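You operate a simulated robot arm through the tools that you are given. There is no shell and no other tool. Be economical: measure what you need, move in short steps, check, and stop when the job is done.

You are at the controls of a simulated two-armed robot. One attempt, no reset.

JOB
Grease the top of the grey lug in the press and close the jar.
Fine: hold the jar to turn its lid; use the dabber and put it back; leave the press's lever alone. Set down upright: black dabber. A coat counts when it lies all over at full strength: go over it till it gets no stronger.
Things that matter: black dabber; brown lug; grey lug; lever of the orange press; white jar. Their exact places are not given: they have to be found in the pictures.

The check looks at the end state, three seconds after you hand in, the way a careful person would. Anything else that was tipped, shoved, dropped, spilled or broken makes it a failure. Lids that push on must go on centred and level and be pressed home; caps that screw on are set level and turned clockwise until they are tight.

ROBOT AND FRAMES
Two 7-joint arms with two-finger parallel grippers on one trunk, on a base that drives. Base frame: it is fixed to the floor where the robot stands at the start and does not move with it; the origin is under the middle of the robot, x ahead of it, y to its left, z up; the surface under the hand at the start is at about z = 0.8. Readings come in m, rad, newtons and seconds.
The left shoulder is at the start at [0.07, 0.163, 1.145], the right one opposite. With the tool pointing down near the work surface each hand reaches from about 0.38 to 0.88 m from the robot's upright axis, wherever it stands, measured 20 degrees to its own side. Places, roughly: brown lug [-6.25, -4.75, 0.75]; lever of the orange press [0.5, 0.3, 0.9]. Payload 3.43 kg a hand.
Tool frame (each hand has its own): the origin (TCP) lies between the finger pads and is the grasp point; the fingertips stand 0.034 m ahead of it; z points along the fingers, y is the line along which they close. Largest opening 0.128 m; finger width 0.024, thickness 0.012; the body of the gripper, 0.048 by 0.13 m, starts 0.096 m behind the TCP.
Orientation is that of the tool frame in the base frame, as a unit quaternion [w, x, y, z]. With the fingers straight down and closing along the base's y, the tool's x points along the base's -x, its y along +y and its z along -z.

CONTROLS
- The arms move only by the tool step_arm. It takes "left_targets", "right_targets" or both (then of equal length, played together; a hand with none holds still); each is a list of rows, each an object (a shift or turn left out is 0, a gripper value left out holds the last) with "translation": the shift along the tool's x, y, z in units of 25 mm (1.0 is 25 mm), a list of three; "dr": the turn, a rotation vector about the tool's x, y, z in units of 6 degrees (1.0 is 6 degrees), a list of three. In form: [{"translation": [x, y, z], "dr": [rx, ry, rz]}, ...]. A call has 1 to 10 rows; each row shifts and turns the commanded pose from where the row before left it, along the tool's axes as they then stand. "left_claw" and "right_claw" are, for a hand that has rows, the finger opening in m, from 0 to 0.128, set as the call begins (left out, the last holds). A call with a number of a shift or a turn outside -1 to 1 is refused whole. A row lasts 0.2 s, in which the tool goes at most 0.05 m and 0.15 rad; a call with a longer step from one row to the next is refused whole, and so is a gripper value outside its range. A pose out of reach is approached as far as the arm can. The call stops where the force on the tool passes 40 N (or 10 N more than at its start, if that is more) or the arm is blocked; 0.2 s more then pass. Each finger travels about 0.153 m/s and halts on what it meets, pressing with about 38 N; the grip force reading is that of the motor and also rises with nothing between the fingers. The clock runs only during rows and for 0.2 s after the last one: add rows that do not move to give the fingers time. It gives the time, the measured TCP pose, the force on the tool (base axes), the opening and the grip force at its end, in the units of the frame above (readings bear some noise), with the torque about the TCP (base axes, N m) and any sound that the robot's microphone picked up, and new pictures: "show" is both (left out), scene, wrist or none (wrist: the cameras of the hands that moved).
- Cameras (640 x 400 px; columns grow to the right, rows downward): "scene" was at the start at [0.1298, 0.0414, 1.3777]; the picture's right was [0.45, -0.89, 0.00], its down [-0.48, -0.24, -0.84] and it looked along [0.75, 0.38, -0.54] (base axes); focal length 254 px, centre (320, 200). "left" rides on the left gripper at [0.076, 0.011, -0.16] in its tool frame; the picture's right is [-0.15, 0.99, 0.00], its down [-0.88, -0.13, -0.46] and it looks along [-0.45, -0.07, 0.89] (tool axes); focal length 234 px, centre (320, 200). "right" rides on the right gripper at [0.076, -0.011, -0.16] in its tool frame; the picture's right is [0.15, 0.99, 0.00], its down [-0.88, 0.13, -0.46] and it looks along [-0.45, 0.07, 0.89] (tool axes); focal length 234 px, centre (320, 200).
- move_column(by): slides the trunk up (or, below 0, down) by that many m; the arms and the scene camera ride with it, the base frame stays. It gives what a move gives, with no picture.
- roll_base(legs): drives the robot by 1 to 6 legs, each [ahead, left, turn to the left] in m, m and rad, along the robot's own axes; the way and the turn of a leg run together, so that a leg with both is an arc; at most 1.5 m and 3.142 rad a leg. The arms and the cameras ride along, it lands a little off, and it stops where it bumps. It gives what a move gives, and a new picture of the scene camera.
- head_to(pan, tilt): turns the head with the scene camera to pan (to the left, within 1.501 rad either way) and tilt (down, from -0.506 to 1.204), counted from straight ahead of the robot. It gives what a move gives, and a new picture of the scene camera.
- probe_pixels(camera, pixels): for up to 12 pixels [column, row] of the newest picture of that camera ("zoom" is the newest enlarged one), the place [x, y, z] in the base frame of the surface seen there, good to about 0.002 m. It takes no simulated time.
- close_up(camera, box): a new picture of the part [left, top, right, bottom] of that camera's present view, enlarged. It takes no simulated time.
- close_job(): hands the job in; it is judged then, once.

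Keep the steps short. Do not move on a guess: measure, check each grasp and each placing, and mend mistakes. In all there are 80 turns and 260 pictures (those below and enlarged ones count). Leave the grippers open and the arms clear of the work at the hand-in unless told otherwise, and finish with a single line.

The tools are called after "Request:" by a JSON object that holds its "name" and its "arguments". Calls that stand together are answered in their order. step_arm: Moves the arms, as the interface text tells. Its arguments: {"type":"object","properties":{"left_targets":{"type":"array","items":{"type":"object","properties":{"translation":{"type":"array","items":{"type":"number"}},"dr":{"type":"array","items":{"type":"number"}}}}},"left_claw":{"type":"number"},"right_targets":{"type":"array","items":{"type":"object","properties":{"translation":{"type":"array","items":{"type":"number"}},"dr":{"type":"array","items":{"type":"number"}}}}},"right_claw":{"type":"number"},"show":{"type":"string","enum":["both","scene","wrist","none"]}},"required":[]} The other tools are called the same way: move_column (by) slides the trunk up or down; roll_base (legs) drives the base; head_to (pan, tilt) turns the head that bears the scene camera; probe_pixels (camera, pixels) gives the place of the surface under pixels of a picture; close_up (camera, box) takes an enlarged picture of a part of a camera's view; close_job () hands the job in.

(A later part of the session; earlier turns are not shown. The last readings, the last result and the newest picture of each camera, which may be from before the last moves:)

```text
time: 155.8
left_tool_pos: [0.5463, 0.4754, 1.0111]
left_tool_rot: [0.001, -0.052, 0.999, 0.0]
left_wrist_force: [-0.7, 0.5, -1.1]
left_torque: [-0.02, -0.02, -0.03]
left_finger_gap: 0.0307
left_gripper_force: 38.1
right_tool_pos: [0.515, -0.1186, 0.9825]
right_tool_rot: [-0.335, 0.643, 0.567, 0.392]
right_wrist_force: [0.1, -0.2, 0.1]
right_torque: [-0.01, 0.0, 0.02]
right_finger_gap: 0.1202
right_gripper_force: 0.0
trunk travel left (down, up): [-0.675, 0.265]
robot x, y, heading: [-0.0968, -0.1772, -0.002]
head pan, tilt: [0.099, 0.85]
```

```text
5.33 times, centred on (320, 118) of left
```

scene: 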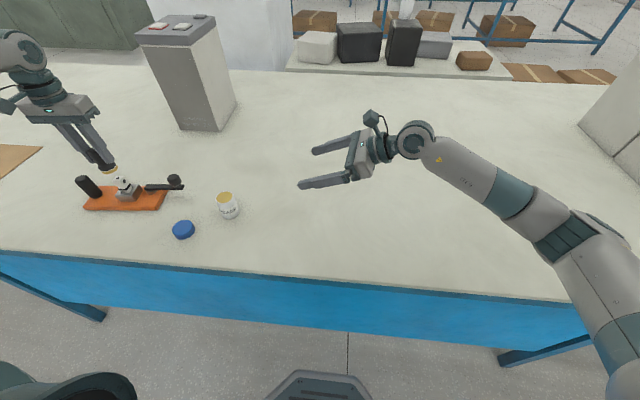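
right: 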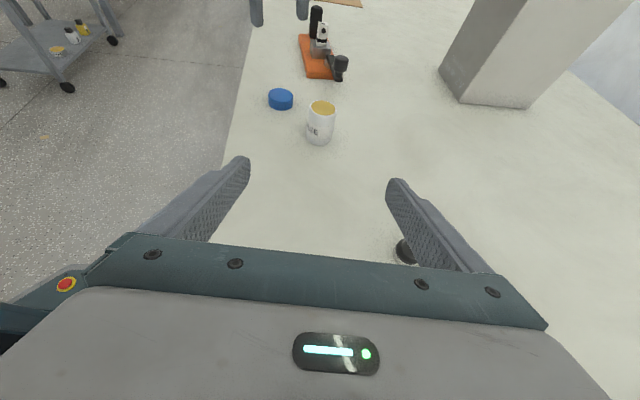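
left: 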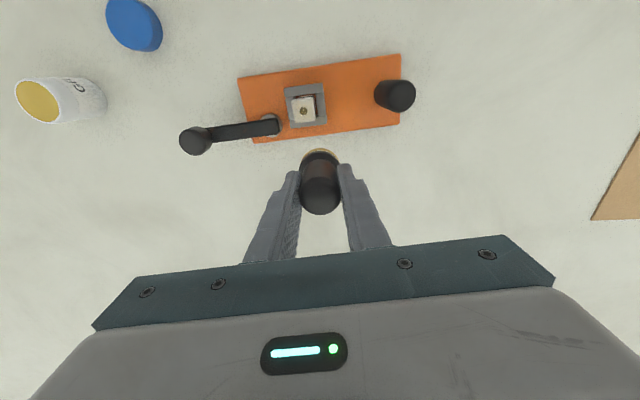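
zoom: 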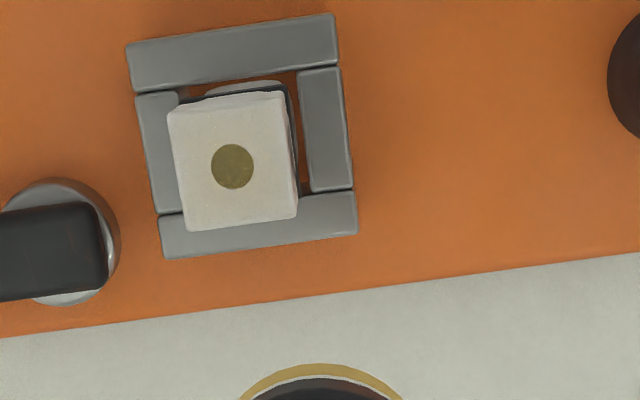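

Grease is building up: the dot turned olive. Rubbing works, so I'll do many more strokes over the whole face, then look.

Request:
{"name": "step_arm", "arguments": {"left_targets": [{"translation": [0.955, -0.24, 0]}, {"translation": [0.955, -0.24, 0]}, {"translation": [0, 0, 0.8]}, {"translation": [0, 0, 0.8]}, {"translation": [0, 0, 0.55]}, {"translation": [0, 0, 0.1]}, {"translation": [0, 0, 0.04]}, {}], "show": "none"}}

Request:
{"name": "step_arm", "arguments": {"left_targets": [{"translation": [0.25, 0, 0]}, {"translation": [0, 0.25, 0]}, {"translation": [-0.5, 0, 0]}, {"translation": [0, -0.5, 0]}, {"translation": [0.5, 0, 0]}, {"translation": [0, 0.5, 0]}, {"translation": [-0.5, 0, 0]}, {"translation": [0, -0.5, 0]}, {"translation": [0.5, 0, 0]}, {"translation": [-0.25, 0.25, 0]}], "show": "none"}}

Request:
{"name": "step_arm", "arguments": {"left_targets": [{"translation": [0.25, 0, -0.02]}, {"translation": [0, 0.25, 0]}, {"translation": [-0.5, 0, 0]}, {"translation": [0, -0.5, 0]}, {"translation": [0.5, 0, 0]}, {"translation": [0, 0.5, 0]}, {"translation": [-0.5, 0, 0]}, {"translation": [0, -0.5, 0]}, {"translation": [0.5, 0, 0]}, {"translation": [-0.25, 0.25, 0]}], "show": "none"}}

Request:
{"name": "step_arm", "arguments": {"left_targets": [{"translation": [0.25, 0, 0]}, {"translation": [0, 0.25, 0]}, {"translation": [-0.5, 0, 0]}, {"translation": [0, -0.5, 0]}, {"translation": [0.5, 0, 0]}, {"translation": [0, 0.5, 0]}, {"translation": [-0.5, 0, 0]}, {"translation": [0, -0.5, 0]}, {"translation": [0.5, 0, 0]}, {"translation": [-0.25, 0.25, 0]}], "show": "none"}}

Request:
{"name": "step_arm", "arguments": {"left_targets": [{"translation": [0, 0, -0.5]}, {"translation": [0, 0, -0.9]}, {"translation": [0, 0, -0.9]}, {"translation": [-0.9, 0.3, 0]}, {"translation": [-0.9, 0.3, 0]}, {}], "show": "none"}}

Request:
{"name": "close_up", "arguments": {"camera": "left", "box": [260, 80, 380, 155]}}

Request:
{"name": "close_up", "arguments": {"camera": "scene", "box": [80, 150, 176, 210]}}

```text
time: 157.6
left_tool_pos: [0.5017, 0.4587, 0.9564]
left_tool_rot: [0.0, -0.052, 0.999, 0.0]
left_wrist_force: [-0.1, 0.2, 5.7]
left_torque: [0.04, 0.03, 0.02]
left_finger_gap: 0.0307
left_gripper_force: 37.8
right_tool_pos: [0.5149, -0.1184, 0.9831]
right_tool_rot: [-0.334, 0.644, 0.567, 0.391]
right_wrist_force: [-0.2, 0.5, -0.4]
right_torque: [0.03, -0.01, 0.0]
right_finger_gap: 0.1199
right_gripper_force: 0.1
trunk travel left (down, up): [-0.675, 0.265]
robot x, y, heading: [-0.1008, -0.18, -0.002]
head pan, tilt: [0.099, 0.85]
```

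```text
time: 159.8
left_tool_pos: [0.502, 0.4572, 0.9549]
left_tool_rot: [0.0, -0.053, 0.999, 0.0]
left_wrist_force: [-3.6, -4.2, 15.3]
left_torque: [-0.3, 0.35, 0.04]
left_finger_gap: 0.0306
left_gripper_force: 38.5
right_tool_pos: [0.5133, -0.12, 0.9826]
right_tool_rot: [-0.335, 0.643, 0.566, 0.392]
right_wrist_force: [-0.8, -0.5, -0.4]
right_torque: [-0.01, 0.01, 0.02]
right_finger_gap: 0.1199
right_gripper_force: 0.1
trunk travel left (down, up): [-0.675, 0.265]
robot x, y, heading: [-0.0932, -0.177, -0.003]
head pan, tilt: [0.099, 0.85]
```

```text
time: 162.0
left_tool_pos: [0.502, 0.4581, 0.9556]
left_tool_rot: [-0.001, -0.052, 0.999, 0.0]
left_wrist_force: [-1.4, -1.2, 8.7]
left_torque: [-0.12, 0.0, 0.0]
left_finger_gap: 0.0305
left_gripper_force: 38.3
right_tool_pos: [0.5151, -0.1198, 0.9814]
right_tool_rot: [-0.335, 0.643, 0.568, 0.39]
right_wrist_force: [-0.2, 0.3, -0.4]
right_torque: [0.01, -0.02, -0.02]
right_finger_gap: 0.1201
right_gripper_force: 0.1
trunk travel left (down, up): [-0.675, 0.265]
robot x, y, heading: [-0.095, -0.1781, -0.005]
head pan, tilt: [0.099, 0.85]
```

```text
time: 164.2
left_tool_pos: [0.5024, 0.4564, 0.9559]
left_tool_rot: [-0.001, -0.053, 0.999, 0.001]
left_wrist_force: [-1.8, -0.9, 6.3]
left_torque: [-0.04, 0.21, -0.02]
left_finger_gap: 0.0306
left_gripper_force: 38.3
right_tool_pos: [0.5151, -0.1199, 0.9822]
right_tool_rot: [-0.335, 0.644, 0.566, 0.392]
right_wrist_force: [0.0, 0.0, 0.0]
right_torque: [0.03, 0.02, -0.01]
right_finger_gap: 0.1199
right_gripper_force: 0.0
trunk travel left (down, up): [-0.675, 0.265]
robot x, y, heading: [-0.0986, -0.1796, -0.002]
head pan, tilt: [0.099, 0.85]
```

```text
time: 165.6
left_tool_pos: [0.5446, 0.4792, 1.0125]
left_tool_rot: [0.001, -0.052, 0.999, 0.0]
left_wrist_force: [-0.2, 0.4, 0.5]
left_torque: [-0.01, -0.04, 0.02]
left_finger_gap: 0.0302
left_gripper_force: 37.9
right_tool_pos: [0.514, -0.1169, 0.9818]
right_tool_rot: [-0.334, 0.643, 0.566, 0.392]
right_wrist_force: [-0.3, -1.0, -0.4]
right_torque: [-0.02, -0.03, 0.0]
right_finger_gap: 0.1201
right_gripper_force: 0.1
trunk travel left (down, up): [-0.675, 0.265]
robot x, y, heading: [-0.0973, -0.1799, -0.0]
head pan, tilt: [0.099, 0.85]
```

```text
5.33 times, centred on (320, 118) of left
```

zoom: 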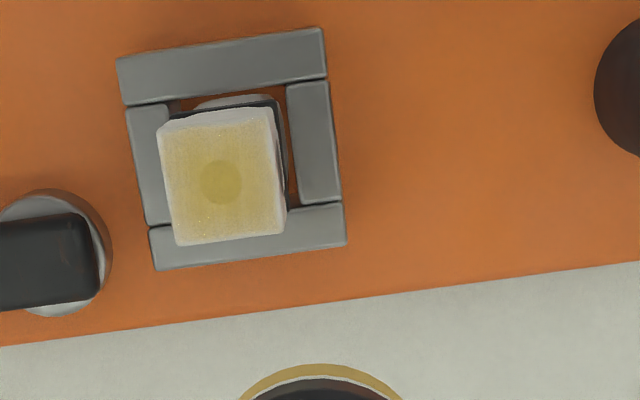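

```text
6.67 times, centred on (128, 180) of scene
```

zoom: 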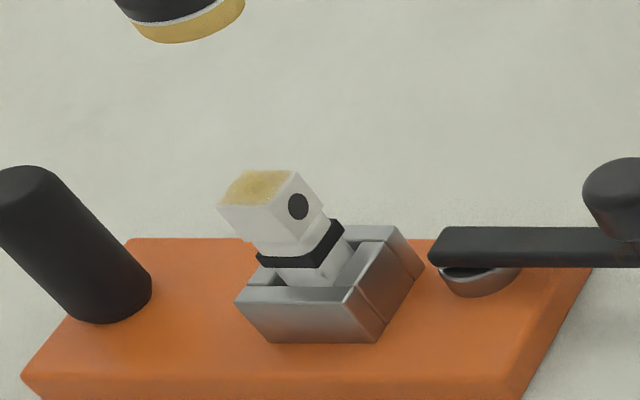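

The coat is building, stronger in the centre. I'll continue with many shorter strokes so the edges stay under the pad.

Request:
{"name": "step_arm", "arguments": {"left_targets": [{"translation": [0.96, -0.315, 0]}, {"translation": [0.96, -0.315, 0]}, {"translation": [0, 0, 0.8]}, {"translation": [0, 0, 0.8]}, {"translation": [0, 0, 0.55]}, {"translation": [0, 0, 0.12]}, {"translation": [0, 0, 0.06]}, {}], "show": "none"}}

Request:
{"name": "step_arm", "arguments": {"left_targets": [{"translation": [0.2, 0, 0]}, {"translation": [0, 0.2, 0]}, {"translation": [-0.4, 0, 0]}, {"translation": [0, -0.4, 0]}, {"translation": [0.4, 0, 0]}, {"translation": [0, 0.4, 0]}, {"translation": [-0.4, 0, 0]}, {"translation": [0, -0.4, 0]}, {"translation": [0.4, 0, 0]}, {"translation": [-0.2, 0.2, 0]}], "show": "none"}}

Request:
{"name": "step_arm", "arguments": {"left_targets": [{"translation": [0.2, 0, 0]}, {"translation": [0, 0.2, 0]}, {"translation": [-0.4, 0, 0]}, {"translation": [0, -0.4, 0]}, {"translation": [0.4, 0, 0]}, {"translation": [0, 0.4, 0]}, {"translation": [-0.4, 0, 0]}, {"translation": [0, -0.4, 0]}, {"translation": [0.4, 0, 0]}, {"translation": [-0.2, 0.2, 0]}], "show": "none"}}

Request:
{"name": "step_arm", "arguments": {"left_targets": [{"translation": [0.2, 0, 0]}, {"translation": [0, 0.2, 0]}, {"translation": [-0.4, 0, 0]}, {"translation": [0, -0.4, 0]}, {"translation": [0.4, 0, 0]}, {"translation": [0, 0.4, 0]}, {"translation": [-0.4, 0, 0]}, {"translation": [0, -0.4, 0]}, {"translation": [0.4, 0, 0]}, {"translation": [-0.2, 0.2, 0]}], "show": "none"}}

Request:
{"name": "step_arm", "arguments": {"left_targets": [{"translation": [0.2, 0, 0]}, {"translation": [0, 0.2, 0]}, {"translation": [-0.4, 0, 0]}, {"translation": [0, -0.4, 0]}, {"translation": [0.4, 0, 0]}, {"translation": [0, 0.4, 0]}, {"translation": [-0.4, 0, 0]}, {"translation": [0, -0.4, 0]}, {"translation": [0.4, 0, 0]}, {"translation": [-0.2, 0.2, 0]}], "show": "none"}}

Request:
{"name": "step_arm", "arguments": {"left_targets": [{"translation": [0.2, 0, 0]}, {"translation": [0, 0.2, 0]}, {"translation": [-0.4, 0, 0]}, {"translation": [0, -0.4, 0]}, {"translation": [0.4, 0, 0]}, {"translation": [0, 0.4, 0]}, {"translation": [-0.4, 0, 0]}, {"translation": [0, -0.4, 0]}, {"translation": [0.4, 0, 0]}, {"translation": [-0.2, 0.2, 0]}], "show": "none"}}

Request:
{"name": "step_arm", "arguments": {"left_targets": [{"translation": [0, 0, -0.5]}, {"translation": [0, 0, -0.9]}, {"translation": [0, 0, -0.9]}, {"translation": [-0.9, 0.3, 0]}, {"translation": [-0.9, 0.3, 0]}, {}], "show": "none"}}

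Request:
{"name": "close_up", "arguments": {"camera": "left", "box": [260, 80, 380, 155]}}

Request:
{"name": "close_up", "arguments": {"camera": "scene", "box": [80, 150, 176, 210]}}

```text
time: 167.4
left_tool_pos: [0.499, 0.457, 0.9532]
left_tool_rot: [0.001, -0.051, 0.999, 0.0]
left_wrist_force: [1.1, 0.7, 2.5]
left_torque: [0.07, -0.07, -0.01]
left_finger_gap: 0.0303
left_gripper_force: 38.4
right_tool_pos: [0.5142, -0.1187, 0.9821]
right_tool_rot: [-0.335, 0.643, 0.567, 0.391]
right_wrist_force: [-0.9, 0.0, 0.3]
right_torque: [0.02, -0.02, 0.0]
right_finger_gap: 0.1201
right_gripper_force: 0.1
trunk travel left (down, up): [-0.675, 0.265]
robot x, y, heading: [-0.0965, -0.1783, 0.0]
head pan, tilt: [0.099, 0.85]
```

```text
time: 169.6
left_tool_pos: [0.4981, 0.455, 0.9545]
left_tool_rot: [0.0, -0.052, 0.999, 0.0]
left_wrist_force: [-2.1, 0.3, 6.3]
left_torque: [-0.08, 0.17, 0.01]
left_finger_gap: 0.0305
left_gripper_force: 37.6
right_tool_pos: [0.5146, -0.1201, 0.982]
right_tool_rot: [-0.335, 0.643, 0.567, 0.391]
right_wrist_force: [-0.2, -1.2, -0.4]
right_torque: [0.0, -0.02, 0.02]
right_finger_gap: 0.1203
right_gripper_force: 0.0
trunk travel left (down, up): [-0.675, 0.265]
robot x, y, heading: [-0.0959, -0.1766, -0.005]
head pan, tilt: [0.099, 0.85]
```

```text
time: 171.8
left_tool_pos: [0.4972, 0.4552, 0.9544]
left_tool_rot: [0.0, -0.052, 0.999, 0.0]
left_wrist_force: [-2.7, -2.4, 9.2]
left_torque: [-0.13, 0.15, 0.01]
left_finger_gap: 0.0304
left_gripper_force: 38.1
right_tool_pos: [0.5146, -0.119, 0.9835]
right_tool_rot: [-0.335, 0.643, 0.567, 0.391]
right_wrist_force: [0.0, -0.5, 0.2]
right_torque: [0.02, 0.02, 0.03]
right_finger_gap: 0.12
right_gripper_force: 0.1
trunk travel left (down, up): [-0.675, 0.265]
robot x, y, heading: [-0.0962, -0.1828, -0.002]
head pan, tilt: [0.099, 0.85]
```

```text
time: 174.0
left_tool_pos: [0.499, 0.4569, 0.955]
left_tool_rot: [0.001, -0.052, 0.999, 0.0]
left_wrist_force: [-2.4, -1.1, 8.4]
left_torque: [-0.1, 0.22, -0.01]
left_finger_gap: 0.0308
left_gripper_force: 37.7
right_tool_pos: [0.5148, -0.1192, 0.9823]
right_tool_rot: [-0.335, 0.643, 0.567, 0.391]
right_wrist_force: [0.6, -0.2, -0.4]
right_torque: [0.01, 0.0, 0.01]
right_finger_gap: 0.12
right_gripper_force: 0.1
trunk travel left (down, up): [-0.675, 0.265]
robot x, y, heading: [-0.0961, -0.1816, -0.005]
head pan, tilt: [0.099, 0.85]
```

```text
time: 176.2
left_tool_pos: [0.4978, 0.4567, 0.9542]
left_tool_rot: [0.0, -0.052, 0.999, 0.0]
left_wrist_force: [-1.6, -2.0, 7.6]
left_torque: [-0.14, 0.14, 0.01]
left_finger_gap: 0.0306
left_gripper_force: 37.6
right_tool_pos: [0.5133, -0.1182, 0.9828]
right_tool_rot: [-0.335, 0.643, 0.567, 0.391]
right_wrist_force: [-0.2, 0.1, -0.6]
right_torque: [0.02, 0.01, 0.03]
right_finger_gap: 0.1199
right_gripper_force: 0.1
trunk travel left (down, up): [-0.675, 0.265]
robot x, y, heading: [-0.1015, -0.1804, -0.002]
head pan, tilt: [0.099, 0.85]
```

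```text
time: 178.4
left_tool_pos: [0.4972, 0.4554, 0.9542]
left_tool_rot: [0.0, -0.052, 0.999, 0.0]
left_wrist_force: [-1.9, -1.7, 8.1]
left_torque: [-0.14, 0.14, -0.01]
left_finger_gap: 0.0305
left_gripper_force: 38.3
right_tool_pos: [0.5141, -0.1199, 0.9813]
right_tool_rot: [-0.335, 0.642, 0.567, 0.391]
right_wrist_force: [-0.9, -1.2, 0.0]
right_torque: [0.02, 0.02, -0.03]
right_finger_gap: 0.12
right_gripper_force: 0.1
trunk travel left (down, up): [-0.675, 0.265]
robot x, y, heading: [-0.0966, -0.1811, -0.003]
head pan, tilt: [0.099, 0.85]
```

```text
time: 179.8
left_tool_pos: [0.5407, 0.4747, 1.0115]
left_tool_rot: [0.001, -0.052, 0.999, 0.0]
left_wrist_force: [-0.6, -0.1, 0.1]
left_torque: [0.01, 0.03, 0.01]
left_finger_gap: 0.0305
left_gripper_force: 38.2
right_tool_pos: [0.5139, -0.1172, 0.9827]
right_tool_rot: [-0.335, 0.643, 0.567, 0.392]
right_wrist_force: [0.1, -1.1, 0.0]
right_torque: [0.0, -0.02, 0.01]
right_finger_gap: 0.1202
right_gripper_force: 0.0
trunk travel left (down, up): [-0.675, 0.265]
robot x, y, heading: [-0.0963, -0.1772, -0.007]
head pan, tilt: [0.099, 0.85]
```

```text
5.33 times, centred on (320, 118) of left
```

zoom: 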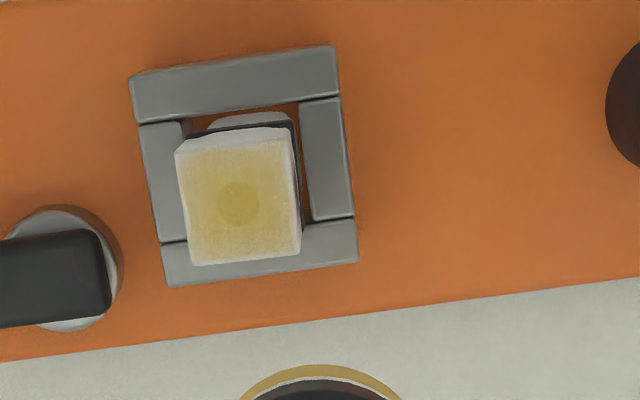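

```text
6.67 times, centred on (128, 180) of scene
```

zoom: 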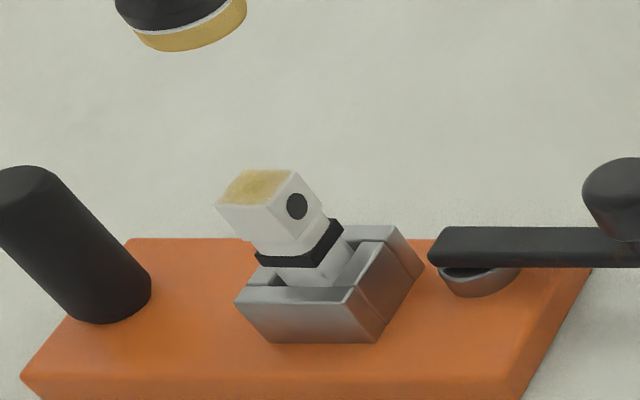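

The coat is more even and stronger. To be sure of full strength, I'll load the pad once more and go over it again: dip, return, rub, look.

Request:
{"name": "step_arm", "arguments": {"left_targets": [{"translation": [0.29, -0.994, 0]}, {"translation": [0.29, -0.994, 0]}, {"translation": [0.29, -0.994, 0]}, {"translation": [0.29, -0.994, 0]}, {"translation": [0.29, -0.994, 0]}, {"translation": [0.29, -0.994, 0]}, {"translation": [0.29, -0.994, 0]}, {"translation": [0.29, -0.994, 0]}, {"translation": [0.29, -0.994, 0]}, {"translation": [0.29, -0.994, 0]}], "show": "none"}}

Request:
{"name": "step_arm", "arguments": {"left_targets": [{"translation": [0.29, -0.994, 0]}, {"translation": [0.29, -0.994, 0]}, {"translation": [0.29, -0.994, 0]}, {}, {"translation": [0, 0, 1]}, {"translation": [0, 0, 1]}, {"translation": [0, 0, 0.95]}, {"translation": [0, 0, 0.15]}, {"translation": [0, 0, 0.1]}, {}], "show": "none"}}

Request:
{"name": "step_arm", "arguments": {"left_targets": [{"translation": [0, 0, -0.3]}, {"translation": [0, 0, -0.9]}, {"translation": [0, 0, -0.9]}, {"translation": [0, 0, -0.9]}, {"translation": [-0.156, 0.956, 0]}, {"translation": [-0.156, 0.956, 0]}, {"translation": [-0.156, 0.956, 0]}, {"translation": [-0.156, 0.956, 0]}, {"translation": [-0.156, 0.956, 0]}, {"translation": [-0.156, 0.956, 0]}], "show": "none"}}

Request:
{"name": "step_arm", "arguments": {"left_targets": [{"translation": [-0.156, 0.956, 0]}, {"translation": [-0.156, 0.956, 0]}, {"translation": [-0.156, 0.956, 0]}, {"translation": [-0.156, 0.956, 0]}, {"translation": [-0.156, 0.956, 0]}, {"translation": [-0.156, 0.956, 0]}, {"translation": [-0.156, 0.956, 0]}, {}], "show": "wrist"}}

Request:
{"name": "probe_pixels", "arguments": {"camera": "left", "pixels": [[150, 62], [60, 145]]}}

```text
time: 182.0
left_tool_pos: [0.4966, 0.2204, 1.0113]
left_tool_rot: [0.002, -0.053, 0.999, 0.0]
left_wrist_force: [-0.8, 0.1, -0.9]
left_torque: [0.01, 0.01, -0.02]
left_finger_gap: 0.0304
left_gripper_force: 38.1
right_tool_pos: [0.5148, -0.1173, 0.9823]
right_tool_rot: [-0.335, 0.643, 0.567, 0.391]
right_wrist_force: [-0.1, -0.3, 0.1]
right_torque: [-0.04, -0.01, -0.02]
right_finger_gap: 0.1198
right_gripper_force: 0.0
trunk travel left (down, up): [-0.675, 0.265]
robot x, y, heading: [-0.0984, -0.1767, -0.004]
head pan, tilt: [0.099, 0.85]
```

```text
time: 184.2
left_tool_pos: [0.4826, 0.1427, 0.9299]
left_tool_rot: [0.0, -0.052, 0.999, 0.0]
left_wrist_force: [-0.1, 0.1, -0.2]
left_torque: [0.02, -0.01, 0.02]
left_finger_gap: 0.0306
left_gripper_force: 38.0
right_tool_pos: [0.5134, -0.1182, 0.9817]
right_tool_rot: [-0.336, 0.643, 0.567, 0.391]
right_wrist_force: [-0.1, 0.3, -0.5]
right_torque: [0.01, -0.01, -0.01]
right_finger_gap: 0.1201
right_gripper_force: 0.0
trunk travel left (down, up): [-0.675, 0.265]
robot x, y, heading: [-0.0945, -0.1802, -0.0]
head pan, tilt: [0.099, 0.85]
```

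```text
time: 186.4
left_tool_pos: [0.491, 0.291, 1.0068]
left_tool_rot: [0.0, -0.053, 0.999, -0.001]
left_wrist_force: [0.6, 0.7, -0.9]
left_torque: [-0.03, -0.01, 0.01]
left_finger_gap: 0.0307
left_gripper_force: 37.8
right_tool_pos: [0.5151, -0.1161, 0.9815]
right_tool_rot: [-0.335, 0.643, 0.567, 0.391]
right_wrist_force: [0.0, -0.5, 0.7]
right_torque: [0.03, 0.0, 0.03]
right_finger_gap: 0.12
right_gripper_force: 0.0
trunk travel left (down, up): [-0.675, 0.265]
robot x, y, heading: [-0.0947, -0.1783, -0.004]
head pan, tilt: [0.099, 0.85]
```

```text
time: 188.2
left_tool_pos: [0.501, 0.4601, 1.0062]
left_tool_rot: [0.001, -0.053, 0.999, 0.0]
left_wrist_force: [0.8, 0.2, -0.7]
left_torque: [0.0, 0.0, -0.03]
left_finger_gap: 0.0306
left_gripper_force: 38.0
right_tool_pos: [0.5148, -0.1185, 0.9818]
right_tool_rot: [-0.335, 0.643, 0.567, 0.391]
right_wrist_force: [-0.1, -0.9, 0.3]
right_torque: [-0.01, 0.02, -0.02]
right_finger_gap: 0.1202
right_gripper_force: 0.0
trunk travel left (down, up): [-0.675, 0.265]
robot x, y, heading: [-0.0952, -0.1801, -0.0]
head pan, tilt: [0.099, 0.85]
```

left: 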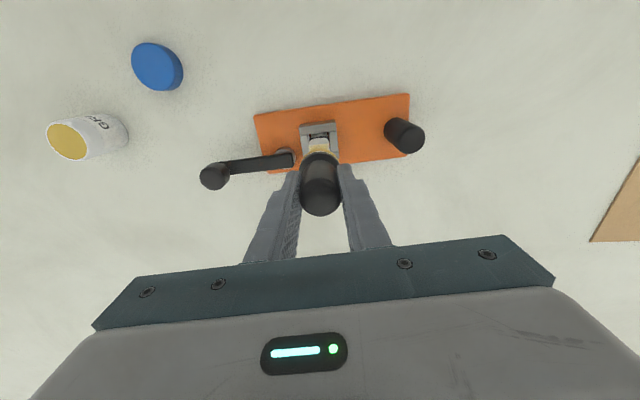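

```text
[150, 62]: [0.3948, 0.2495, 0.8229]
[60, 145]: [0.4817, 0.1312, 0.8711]
```

Back over the lug. I'll rub again with several calls, look, then roll the base back toward the dabber's spot with the dabber held high.

Request:
{"name": "step_arm", "arguments": {"left_targets": [{"translation": [0.1, -0.06, 0.9]}, {"translation": [0, 0, 0.9]}, {"translation": [0, 0, 0.28]}, {"translation": [0, 0, 0.08]}, {"translation": [0, 0, 0.05]}, {}], "show": "none"}}

Request:
{"name": "step_arm", "arguments": {"left_targets": [{"translation": [0.2, 0, 0]}, {"translation": [0, 0.2, 0]}, {"translation": [-0.4, 0, 0]}, {"translation": [0, -0.4, 0]}, {"translation": [0.4, 0, 0]}, {"translation": [0, 0.4, 0]}, {"translation": [-0.4, 0, 0]}, {"translation": [0, -0.4, 0]}, {"translation": [0.4, 0, 0]}, {"translation": [-0.2, 0.2, 0]}], "show": "none"}}

Request:
{"name": "step_arm", "arguments": {"left_targets": [{"translation": [0.2, 0, 0.02]}, {"translation": [0, 0.2, 0]}, {"translation": [-0.4, 0, 0]}, {"translation": [0, -0.4, 0]}, {"translation": [0.4, 0, 0]}, {"translation": [0, 0.4, 0]}, {"translation": [-0.4, 0, 0]}, {"translation": [0, -0.4, 0]}, {"translation": [0.4, 0, 0]}, {"translation": [-0.2, 0.2, 0]}], "show": "none"}}

Request:
{"name": "step_arm", "arguments": {"left_targets": [{"translation": [0.2, 0, 0]}, {"translation": [0, 0.2, 0]}, {"translation": [-0.4, 0, 0]}, {"translation": [0, -0.4, 0]}, {"translation": [0.4, 0, 0]}, {"translation": [0, 0.4, 0]}, {"translation": [-0.4, 0, 0]}, {"translation": [0, -0.4, 0]}, {"translation": [0.4, 0, 0]}, {"translation": [-0.2, 0.2, 0]}], "show": "none"}}

Request:
{"name": "step_arm", "arguments": {"left_targets": [{"translation": [0.2, 0, 0]}, {"translation": [0, 0.2, 0]}, {"translation": [-0.4, 0, 0]}, {"translation": [0, -0.4, 0]}, {"translation": [0.4, 0, 0]}, {"translation": [0, 0.4, 0]}, {"translation": [-0.4, 0, 0]}, {"translation": [0, -0.4, 0]}, {"translation": [0.4, 0, 0]}, {"translation": [-0.2, 0.2, 0]}], "show": "none"}}

Request:
{"name": "step_arm", "arguments": {"left_targets": [{"translation": [0, 0, -0.5]}, {"translation": [0, 0, -0.9]}, {"translation": [0, 0, -0.9]}, {"translation": [-0.9, 0.3, 0]}, {"translation": [-0.9, 0.3, 0]}, {}], "show": "none"}}

Request:
{"name": "close_up", "arguments": {"camera": "left", "box": [260, 80, 380, 155]}}

Request:
{"name": "close_up", "arguments": {"camera": "scene", "box": [80, 150, 176, 210]}}

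Request:
{"name": "roll_base", "arguments": {"legs": [[0.045, -0.32, 0]]}}

Request:
{"name": "step_arm", "arguments": {"left_targets": [{}], "show": "none"}}

```text
time: 189.6
left_tool_pos: [0.4987, 0.4569, 0.9547]
left_tool_rot: [0.004, -0.052, 0.999, 0.001]
left_wrist_force: [1.9, 7.0, 24.2]
left_torque: [0.69, -0.22, 0.04]
left_finger_gap: 0.0306
left_gripper_force: 37.6
right_tool_pos: [0.5129, -0.119, 0.9825]
right_tool_rot: [-0.336, 0.642, 0.567, 0.392]
right_wrist_force: [0.3, -1.0, -0.4]
right_torque: [-0.01, 0.01, 0.01]
right_finger_gap: 0.12
right_gripper_force: 0.1
trunk travel left (down, up): [-0.675, 0.265]
robot x, y, heading: [-0.0978, -0.1783, -0.002]
head pan, tilt: [0.099, 0.85]
```

```text
time: 191.8
left_tool_pos: [0.4974, 0.4544, 0.9535]
left_tool_rot: [0.001, -0.052, 0.999, 0.0]
left_wrist_force: [-2.7, -5.9, 17.2]
left_torque: [-0.44, 0.02, -0.05]
left_finger_gap: 0.0304
left_gripper_force: 38.1
right_tool_pos: [0.5135, -0.1212, 0.9824]
right_tool_rot: [-0.335, 0.643, 0.566, 0.393]
right_wrist_force: [-0.1, 0.4, 0.6]
right_torque: [-0.03, 0.02, 0.0]
right_finger_gap: 0.1201
right_gripper_force: 0.1
trunk travel left (down, up): [-0.675, 0.265]
robot x, y, heading: [-0.0959, -0.1789, 0.001]
head pan, tilt: [0.099, 0.85]
```

```text
time: 194.0
left_tool_pos: [0.4968, 0.4541, 0.9531]
left_tool_rot: [0.0, -0.052, 0.999, 0.0]
left_wrist_force: [-1.3, -5.8, 18.1]
left_torque: [-0.45, -0.04, -0.02]
left_finger_gap: 0.0306
left_gripper_force: 38.1
right_tool_pos: [0.5136, -0.122, 0.9835]
right_tool_rot: [-0.335, 0.643, 0.566, 0.392]
right_wrist_force: [0.2, 0.2, -0.6]
right_torque: [0.01, 0.0, -0.01]
right_finger_gap: 0.1198
right_gripper_force: 0.0
trunk travel left (down, up): [-0.675, 0.265]
robot x, y, heading: [-0.0938, -0.1788, -0.002]
head pan, tilt: [0.099, 0.85]
```

```text
time: 196.2
left_tool_pos: [0.4975, 0.4533, 0.952]
left_tool_rot: [0.0, -0.052, 0.999, 0.0]
left_wrist_force: [-4.9, -4.7, 20.8]
left_torque: [-0.33, 0.36, 0.01]
left_finger_gap: 0.0303
left_gripper_force: 38.2
right_tool_pos: [0.5135, -0.1205, 0.9832]
right_tool_rot: [-0.335, 0.642, 0.568, 0.392]
right_wrist_force: [-0.9, -0.1, -0.5]
right_torque: [-0.01, -0.02, -0.04]
right_finger_gap: 0.1199
right_gripper_force: 0.0
trunk travel left (down, up): [-0.675, 0.265]
robot x, y, heading: [-0.0984, -0.1834, -0.003]
head pan, tilt: [0.099, 0.85]
```

```text
time: 198.4
left_tool_pos: [0.4975, 0.4555, 0.9517]
left_tool_rot: [0.0, -0.052, 0.999, 0.0]
left_wrist_force: [-1.1, -3.6, 13.5]
left_torque: [-0.31, -0.04, -0.01]
left_finger_gap: 0.0302
left_gripper_force: 37.8
right_tool_pos: [0.5139, -0.1203, 0.9825]
right_tool_rot: [-0.336, 0.642, 0.567, 0.392]
right_wrist_force: [0.0, -0.3, 0.4]
right_torque: [0.0, -0.01, -0.03]
right_finger_gap: 0.12
right_gripper_force: 0.1
trunk travel left (down, up): [-0.675, 0.265]
robot x, y, heading: [-0.0954, -0.1809, 0.002]
head pan, tilt: [0.099, 0.85]
```

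```text
time: 199.8
left_tool_pos: [0.5405, 0.4791, 1.0076]
left_tool_rot: [0.001, -0.053, 0.999, 0.0]
left_wrist_force: [0.4, 0.1, -0.9]
left_torque: [-0.02, 0.0, -0.03]
left_finger_gap: 0.0305
left_gripper_force: 38.0
right_tool_pos: [0.5149, -0.1178, 0.9814]
right_tool_rot: [-0.335, 0.642, 0.568, 0.391]
right_wrist_force: [0.1, 0.2, -0.4]
right_torque: [0.05, -0.01, 0.0]
right_finger_gap: 0.1203
right_gripper_force: 0.0
trunk travel left (down, up): [-0.675, 0.265]
robot x, y, heading: [-0.0959, -0.179, -0.001]
head pan, tilt: [0.099, 0.85]
```

```text
5.33 times, centred on (320, 118) of left
```

zoom: 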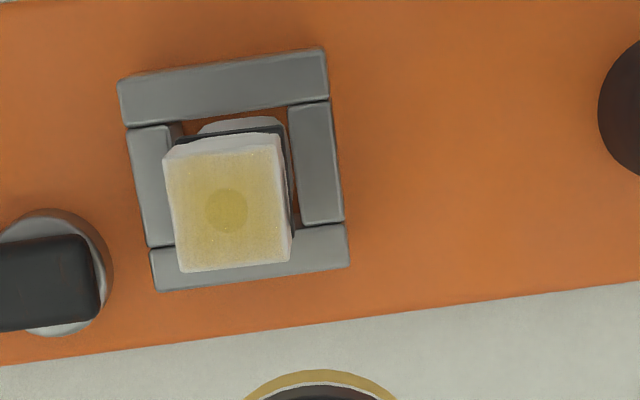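

```text
6.67 times, centred on (128, 180) of scene
```

zoom: 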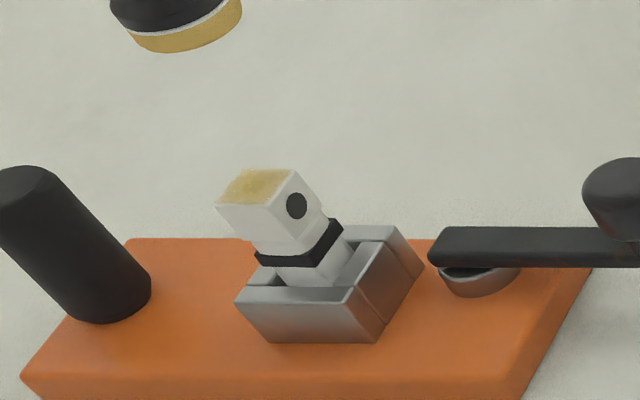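

```text
time: 201.9
left_tool_pos: [0.5852, 0.1571, 1.0088]
left_tool_rot: [-0.001, -0.053, 0.999, 0.001]
left_wrist_force: [0.0, 0.3, -0.5]
left_torque: [0.01, -0.03, 0.0]
left_finger_gap: 0.0304
left_gripper_force: 37.9
right_tool_pos: [0.5596, -0.4373, 0.9818]
right_tool_rot: [-0.335, 0.643, 0.567, 0.391]
right_wrist_force: [0.0, 0.0, 0.1]
right_torque: [-0.02, -0.01, 0.01]
right_finger_gap: 0.1201
right_gripper_force: 0.0
trunk travel left (down, up): [-0.675, 0.265]
robot x, y, heading: [-0.0529, -0.4991, 0.0]
head pan, tilt: [0.099, 0.85]
```

scene: 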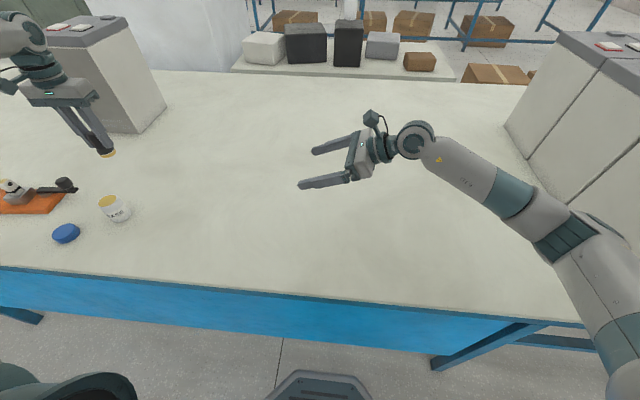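

```text
time: 202.3
left_tool_pos: [0.5852, 0.1589, 1.0077]
left_tool_rot: [0.0, -0.053, 0.999, -0.002]
left_wrist_force: [-0.2, 0.3, -0.6]
left_torque: [-0.01, 0.03, 0.05]
left_finger_gap: 0.0304
left_gripper_force: 38.3
right_tool_pos: [0.5592, -0.4354, 0.9812]
right_tool_rot: [-0.335, 0.642, 0.568, 0.39]
right_wrist_force: [-0.7, 0.1, -0.1]
right_torque: [0.0, -0.01, 0.01]
right_finger_gap: 0.1199
right_gripper_force: 0.2
trunk travel left (down, up): [-0.675, 0.265]
robot x, y, heading: [-0.0558, -0.4984, 0.002]
head pan, tilt: [0.099, 0.85]
```

The coat is the same as before, so it has reached full strength. Now I'll put the dabber back at (0.600,-0.110): travel, lower gently to contact, release and lift. Then I'll roll to the jar-working spot and pre-rotate the left hand for closing.

Request:
{"name": "step_arm", "arguments": {"left_targets": [{"translation": [0.048, -0.978, 0]}, {"translation": [0.048, -0.978, 0]}, {"translation": [0.048, -0.978, 0]}, {"translation": [0.048, -0.978, 0]}, {"translation": [0.048, -0.978, 0]}, {"translation": [0.048, -0.978, 0]}, {"translation": [0.048, -0.978, 0]}, {"translation": [0.048, -0.978, 0]}, {"translation": [0.048, -0.978, 0]}, {"translation": [0.048, -0.978, 0]}], "show": "none"}}

Request:
{"name": "step_arm", "arguments": {"left_targets": [{"translation": [0.048, -0.978, 0]}, {}, {"translation": [0, 0, 1]}, {"translation": [0, 0, 1]}, {"translation": [0, 0, 1]}, {"translation": [0, 0, 1]}, {"translation": [0, 0, 1]}, {"translation": [0, 0, 0.7]}, {}], "show": "none"}}

Request:
{"name": "step_arm", "arguments": {"left_targets": [{"translation": [0, 0, 0.06]}, {"translation": [0, 0, 0.06]}, {"translation": [0, 0, 0.06]}, {"translation": [0, 0, 0.06]}, {"translation": [0, 0, 0.06]}, {"translation": [0, 0, 0.05]}, {}], "show": "wrist"}}

```text
time: 204.5
left_tool_pos: [0.5989, -0.0855, 1.008]
left_tool_rot: [0.0, -0.053, 0.999, 0.0]
left_wrist_force: [0.2, 0.0, -0.7]
left_torque: [0.0, 0.0, 0.03]
left_finger_gap: 0.0304
left_gripper_force: 38.2
right_tool_pos: [0.5599, -0.438, 0.9816]
right_tool_rot: [-0.336, 0.643, 0.567, 0.391]
right_wrist_force: [-0.8, -0.6, -0.7]
right_torque: [0.02, 0.04, 0.0]
right_finger_gap: 0.1199
right_gripper_force: 0.2
trunk travel left (down, up): [-0.675, 0.265]
robot x, y, heading: [-0.0495, -0.5042, 0.005]
head pan, tilt: [0.099, 0.85]
```

```text
time: 206.5
left_tool_pos: [0.6019, -0.11, 0.8665]
left_tool_rot: [0.001, -0.053, 0.999, -0.001]
left_wrist_force: [-0.5, -1.1, -0.8]
left_torque: [0.01, -0.01, -0.03]
left_finger_gap: 0.0301
left_gripper_force: 37.7
right_tool_pos: [0.5602, -0.4374, 0.9824]
right_tool_rot: [-0.334, 0.643, 0.568, 0.39]
right_wrist_force: [-0.2, 0.5, 1.6]
right_torque: [-0.01, -0.03, -0.02]
right_finger_gap: 0.1201
right_gripper_force: 0.2
trunk travel left (down, up): [-0.675, 0.265]
robot x, y, heading: [-0.0537, -0.5048, 0.006]
head pan, tilt: [0.099, 0.85]
```

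```text
time: 208.1
left_tool_pos: [0.6015, -0.11, 0.8576]
left_tool_rot: [0.002, -0.053, 0.999, 0.0]
left_wrist_force: [2.9, 1.9, 10.1]
left_torque: [0.07, -0.26, 0.02]
left_finger_gap: 0.0305
left_gripper_force: 38.1
right_tool_pos: [0.5578, -0.4372, 0.9833]
right_tool_rot: [-0.335, 0.643, 0.567, 0.391]
right_wrist_force: [-0.1, -0.8, -0.6]
right_torque: [0.01, 0.01, 0.01]
right_finger_gap: 0.1199
right_gripper_force: 0.1
trunk travel left (down, up): [-0.675, 0.265]
robot x, y, heading: [-0.0487, -0.499, 0.001]
head pan, tilt: [0.099, 0.85]
```

left: 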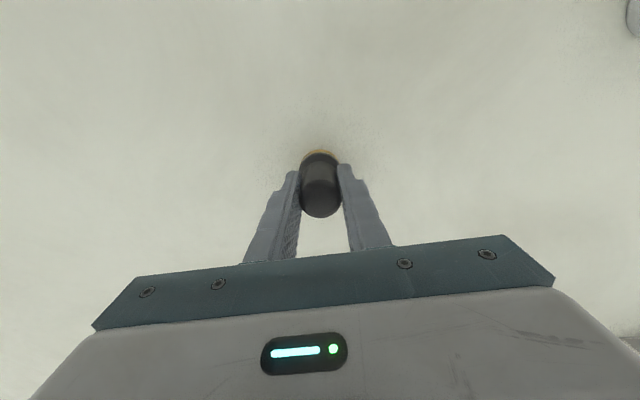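

The dabber touches the table at 10 N. I'll release, lift, roll back to the jar spot, pre-rotate the left hand 120° CCW, and check the dabber.

Request:
{"name": "step_arm", "arguments": {"left_targets": [{}, {}, {}, {"translation": [0, 0, -0.6]}, {"translation": [0, 0, -0.9]}, {"translation": [0, 0, -0.9]}, {"translation": [0, 0, -0.9]}, {"translation": [0, 0, -0.9]}, {"translation": [0, 0, -0.9]}, {"translation": [0, 0, -0.5]}], "left_claw": 0.08, "show": "wrist"}}

Request:
{"name": "roll_base", "arguments": {"legs": [[-0.121, 0.308, 0]]}}

Request:
{"name": "step_arm", "arguments": {"left_targets": [{"dr": [0, 0, -1]}, {"dr": [0, 0, -1]}, {"dr": [0, 0, -1]}, {"dr": [0, 0, -1]}, {"dr": [0, 0, -1]}, {"dr": [0, 0, -1]}, {"dr": [0, 0, -1]}, {"dr": [0, 0, -1]}, {"dr": [0, 0, -1]}, {"dr": [0, 0, -1]}], "show": "none"}}

Request:
{"name": "step_arm", "arguments": {"left_targets": [{"dr": [0, 0, -1]}, {"dr": [0, 0, -1]}, {"dr": [0, 0, -1]}, {"dr": [0, 0, -1]}, {"dr": [0, 0, -1]}, {"dr": [0, 0, -1]}, {"dr": [0, 0, -1]}, {"dr": [0, 0, -1]}, {"dr": [0, 0, -1]}, {"dr": [0, 0, -1]}], "show": "both"}}

Request:
{"name": "probe_pixels", "arguments": {"camera": "scene", "pixels": [[190, 205], [190, 212], [183, 207], [198, 207], [229, 178], [222, 178], [237, 178], [231, 195]]}}

```text
time: 210.3
left_tool_pos: [0.6007, -0.1103, 0.9966]
left_tool_rot: [0.0, -0.053, 0.999, 0.0]
left_wrist_force: [-0.8, 0.2, 0.4]
left_torque: [-0.01, 0.03, 0.0]
left_finger_gap: 0.0798
left_gripper_force: 0.1
right_tool_pos: [0.5596, -0.4377, 0.9835]
right_tool_rot: [-0.336, 0.642, 0.567, 0.391]
right_wrist_force: [0.6, 0.0, -1.1]
right_torque: [0.02, 0.0, 0.02]
right_finger_gap: 0.1204
right_gripper_force: 0.1
trunk travel left (down, up): [-0.675, 0.265]
robot x, y, heading: [-0.0551, -0.5001, -0.001]
head pan, tilt: [0.099, 0.85]
```

left: 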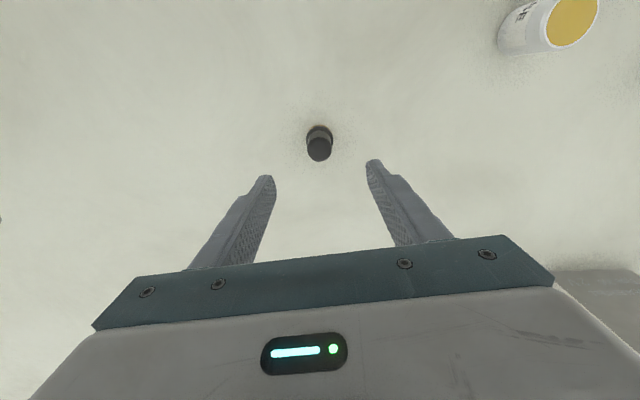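

```text
time: 212.5
left_tool_pos: [0.4805, 0.2006, 0.9973]
left_tool_rot: [0.001, -0.054, 0.999, 0.0]
left_wrist_force: [-0.5, -0.2, -0.3]
left_torque: [0.0, 0.01, -0.02]
left_finger_gap: 0.0797
left_gripper_force: 0.0
right_tool_pos: [0.4395, -0.1281, 0.9811]
right_tool_rot: [-0.336, 0.642, 0.568, 0.39]
right_wrist_force: [-0.2, -1.0, 0.2]
right_torque: [0.02, -0.01, -0.01]
right_finger_gap: 0.1201
right_gripper_force: 0.0
trunk travel left (down, up): [-0.675, 0.265]
robot x, y, heading: [-0.1675, -0.1891, -0.001]
head pan, tilt: [0.099, 0.85]
```

scene: 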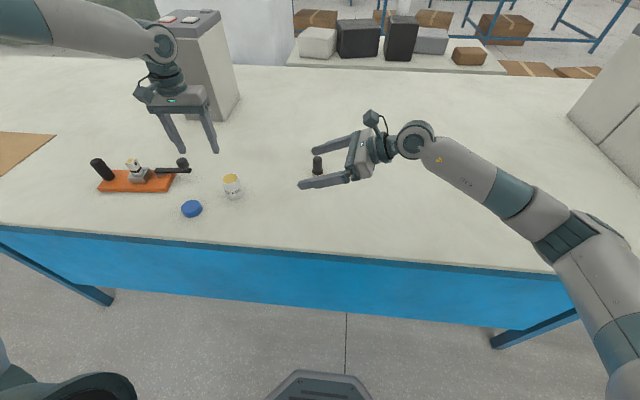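

```text
time: 214.7
left_tool_pos: [0.4803, 0.2001, 0.9968]
left_tool_rot: [0.0, -0.547, 0.837, 0.0]
left_wrist_force: [0.0, 0.5, -0.4]
left_torque: [0.01, -0.01, -0.02]
left_finger_gap: 0.08
left_gripper_force: 0.1
right_tool_pos: [0.4399, -0.1278, 0.9813]
right_tool_rot: [-0.335, 0.643, 0.567, 0.391]
right_wrist_force: [-0.3, -0.4, 0.1]
right_torque: [0.0, 0.02, 0.03]
right_finger_gap: 0.1201
right_gripper_force: 0.1
trunk travel left (down, up): [-0.675, 0.265]
robot x, y, heading: [-0.167, -0.1916, 0.005]
head pan, tilt: [0.099, 0.85]
```

```text
time: 216.9
left_tool_pos: [0.4817, 0.2014, 0.9973]
left_tool_rot: [0.0, 0.892, -0.452, 0.0]
left_wrist_force: [-0.9, 1.1, -0.1]
left_torque: [0.0, -0.03, -0.03]
left_finger_gap: 0.08
left_gripper_force: 0.1
right_tool_pos: [0.4405, -0.1283, 0.9821]
right_tool_rot: [-0.335, 0.642, 0.567, 0.391]
right_wrist_force: [-0.1, -0.1, 0.8]
right_torque: [-0.01, 0.01, -0.04]
right_finger_gap: 0.12
right_gripper_force: 0.0
trunk travel left (down, up): [-0.675, 0.265]
robot x, y, heading: [-0.1682, -0.1929, -0.0]
head pan, tilt: [0.099, 0.85]
```

scene: 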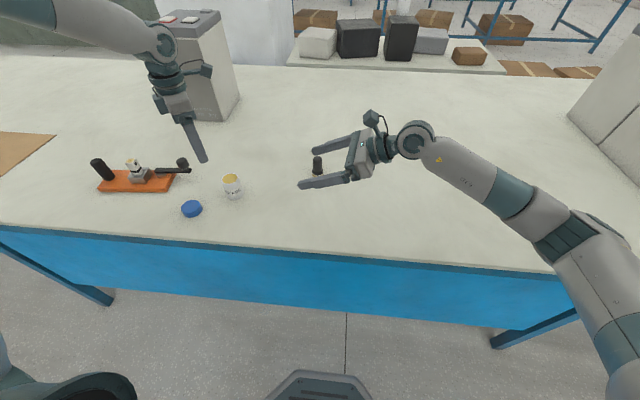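
left: 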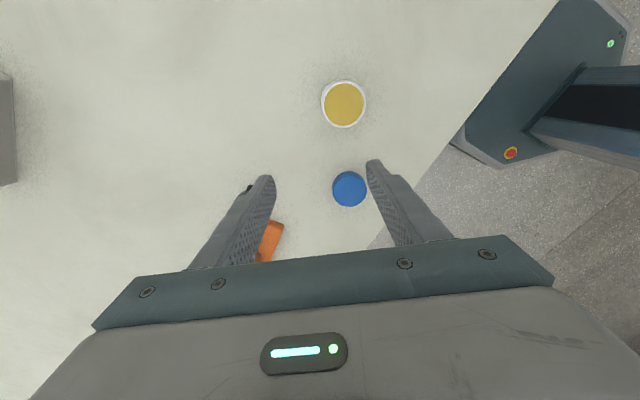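

```text
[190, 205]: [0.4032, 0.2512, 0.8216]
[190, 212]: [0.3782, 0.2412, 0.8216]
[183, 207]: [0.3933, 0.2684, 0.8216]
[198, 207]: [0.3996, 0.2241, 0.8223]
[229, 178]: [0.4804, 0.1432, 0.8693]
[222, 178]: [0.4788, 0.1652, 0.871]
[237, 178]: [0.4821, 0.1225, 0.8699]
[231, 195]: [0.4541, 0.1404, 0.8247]
```

The dabber stands upright at its place. The lid is at (0.3995,0.2506) and the jar at (0.4805,0.1437). Now I'll run one sequence: right hand back to the jar along its old straight path while the left descends onto the lid, both close, then the left carries the lid above the jar.

Request:
{"name": "step_arm", "arguments": {"left_targets": [{"translation": [-0.883, 0.372, 0]}, {"translation": [-0.883, 0.372, 0]}, {"translation": [-0.883, 0.372, 0]}, {"translation": [-0.883, 0.372, 0]}, {"translation": [0, 0, 1]}, {"translation": [0, 0, 1]}, {"translation": [0, 0, 1]}, {"translation": [0, 0, 1]}, {"translation": [0, 0, 1]}, {"translation": [0, 0, 1]}], "right_targets": [{"translation": [0, 0, 1]}, {"translation": [0, 0, 1]}, {"translation": [0, 0, 1]}, {"translation": [0, 0, 1]}, {"translation": [0, 0, 1]}, {"translation": [0, 0, 1]}, {"translation": [0, 0, 1]}, {"translation": [0, 0, 1]}, {"translation": [0, 0, 1]}, {"translation": [0, 0, 1]}], "show": "none"}}

Request:
{"name": "step_arm", "arguments": {"left_targets": [{"translation": [0, 0, 0.26]}, {}, {}, {}], "right_targets": [{"translation": [0, 0, 0.82]}, {"translation": [0, 0, 0.82]}, {"translation": [0, 0, 0.8]}, {}], "show": "both"}}

Request:
{"name": "step_arm", "arguments": {"left_targets": [{}, {}, {}, {}, {}], "right_targets": [{}, {}, {}, {}, {}], "left_claw": 0.04, "right_claw": 0.04, "show": "wrist"}}

```text
time: 219.1
left_tool_pos: [0.3979, 0.2504, 0.8457]
left_tool_rot: [0.0, 0.892, -0.452, 0.0]
left_wrist_force: [0.3, 0.1, -0.7]
left_torque: [-0.03, 0.0, 0.01]
left_finger_gap: 0.0798
left_gripper_force: 0.0
right_tool_pos: [0.4722, 0.0906, 0.8653]
right_tool_rot: [-0.335, 0.643, 0.567, 0.39]
right_wrist_force: [0.5, 1.4, -0.2]
right_torque: [-0.01, -0.02, 0.03]
right_finger_gap: 0.1201
right_gripper_force: 0.0
trunk travel left (down, up): [-0.675, 0.265]
robot x, y, heading: [-0.1736, -0.1923, 0.0]
head pan, tilt: [0.099, 0.85]
```

```text
time: 220.1
left_tool_pos: [0.3978, 0.2485, 0.8404]
left_tool_rot: [0.0, 0.891, -0.453, 0.0]
left_wrist_force: [-0.6, -0.2, 0.3]
left_torque: [0.0, 0.0, -0.03]
left_finger_gap: 0.0803
left_gripper_force: 0.0
right_tool_pos: [0.4769, 0.1434, 0.8358]
right_tool_rot: [-0.336, 0.642, 0.568, 0.39]
right_wrist_force: [0.0, 0.0, -0.1]
right_torque: [-0.01, -0.01, -0.03]
right_finger_gap: 0.1202
right_gripper_force: 0.0
trunk travel left (down, up): [-0.675, 0.265]
robot x, y, heading: [-0.1712, -0.1925, 0.001]
head pan, tilt: [0.099, 0.85]
```

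scene: 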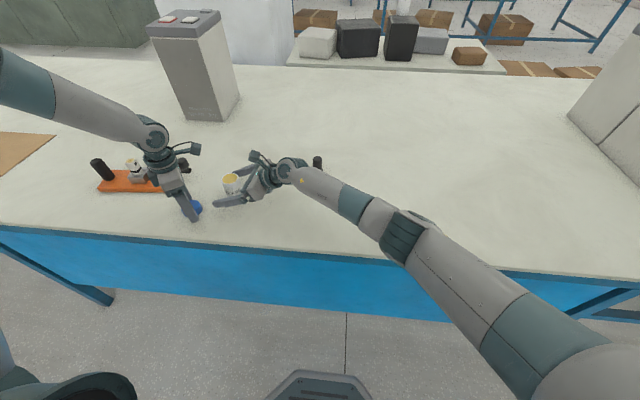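
right: 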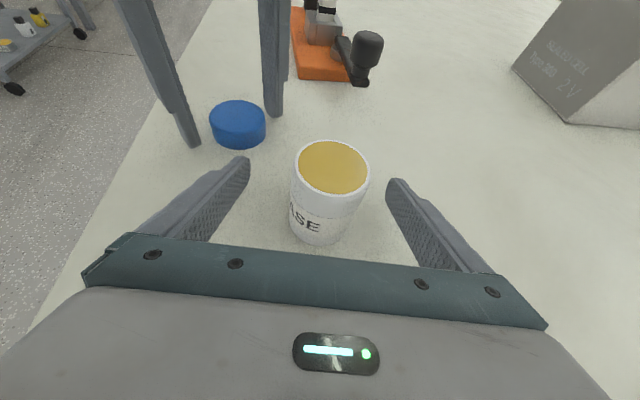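
left: 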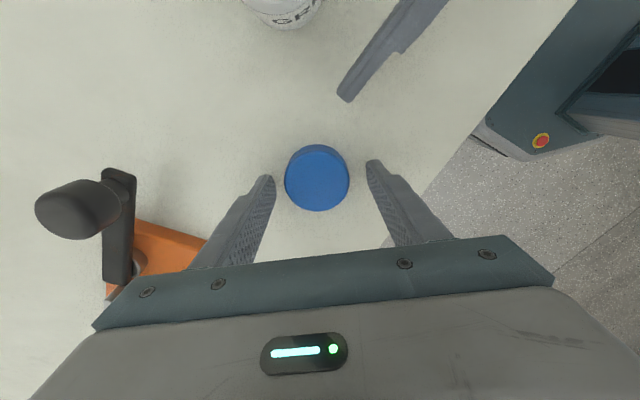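

```text
time: 221.3
left_tool_pos: [0.3984, 0.2492, 0.8392]
left_tool_rot: [0.0, 0.892, -0.452, 0.0]
left_wrist_force: [-0.1, -0.7, 0.9]
left_torque: [0.01, -0.05, -0.02]
left_finger_gap: 0.053
left_gripper_force: 37.5
right_tool_pos: [0.4774, 0.1451, 0.8358]
right_tool_rot: [-0.337, 0.641, 0.569, 0.39]
right_wrist_force: [0.2, 0.7, 1.6]
right_torque: [0.07, 0.05, 0.02]
right_finger_gap: 0.051
right_gripper_force: 37.9
trunk travel left (down, up): [-0.675, 0.265]
robot x, y, heading: [-0.1714, -0.1947, 0.005]
head pan, tilt: [0.099, 0.85]
5 turns are left
```

right: 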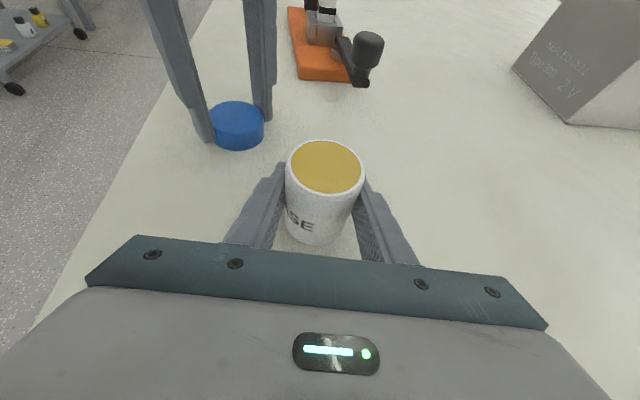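
left: 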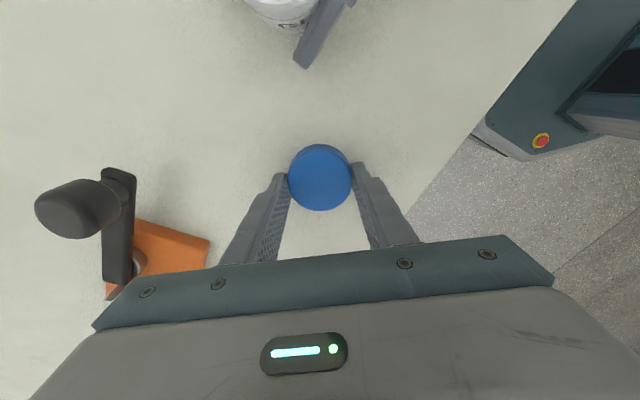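

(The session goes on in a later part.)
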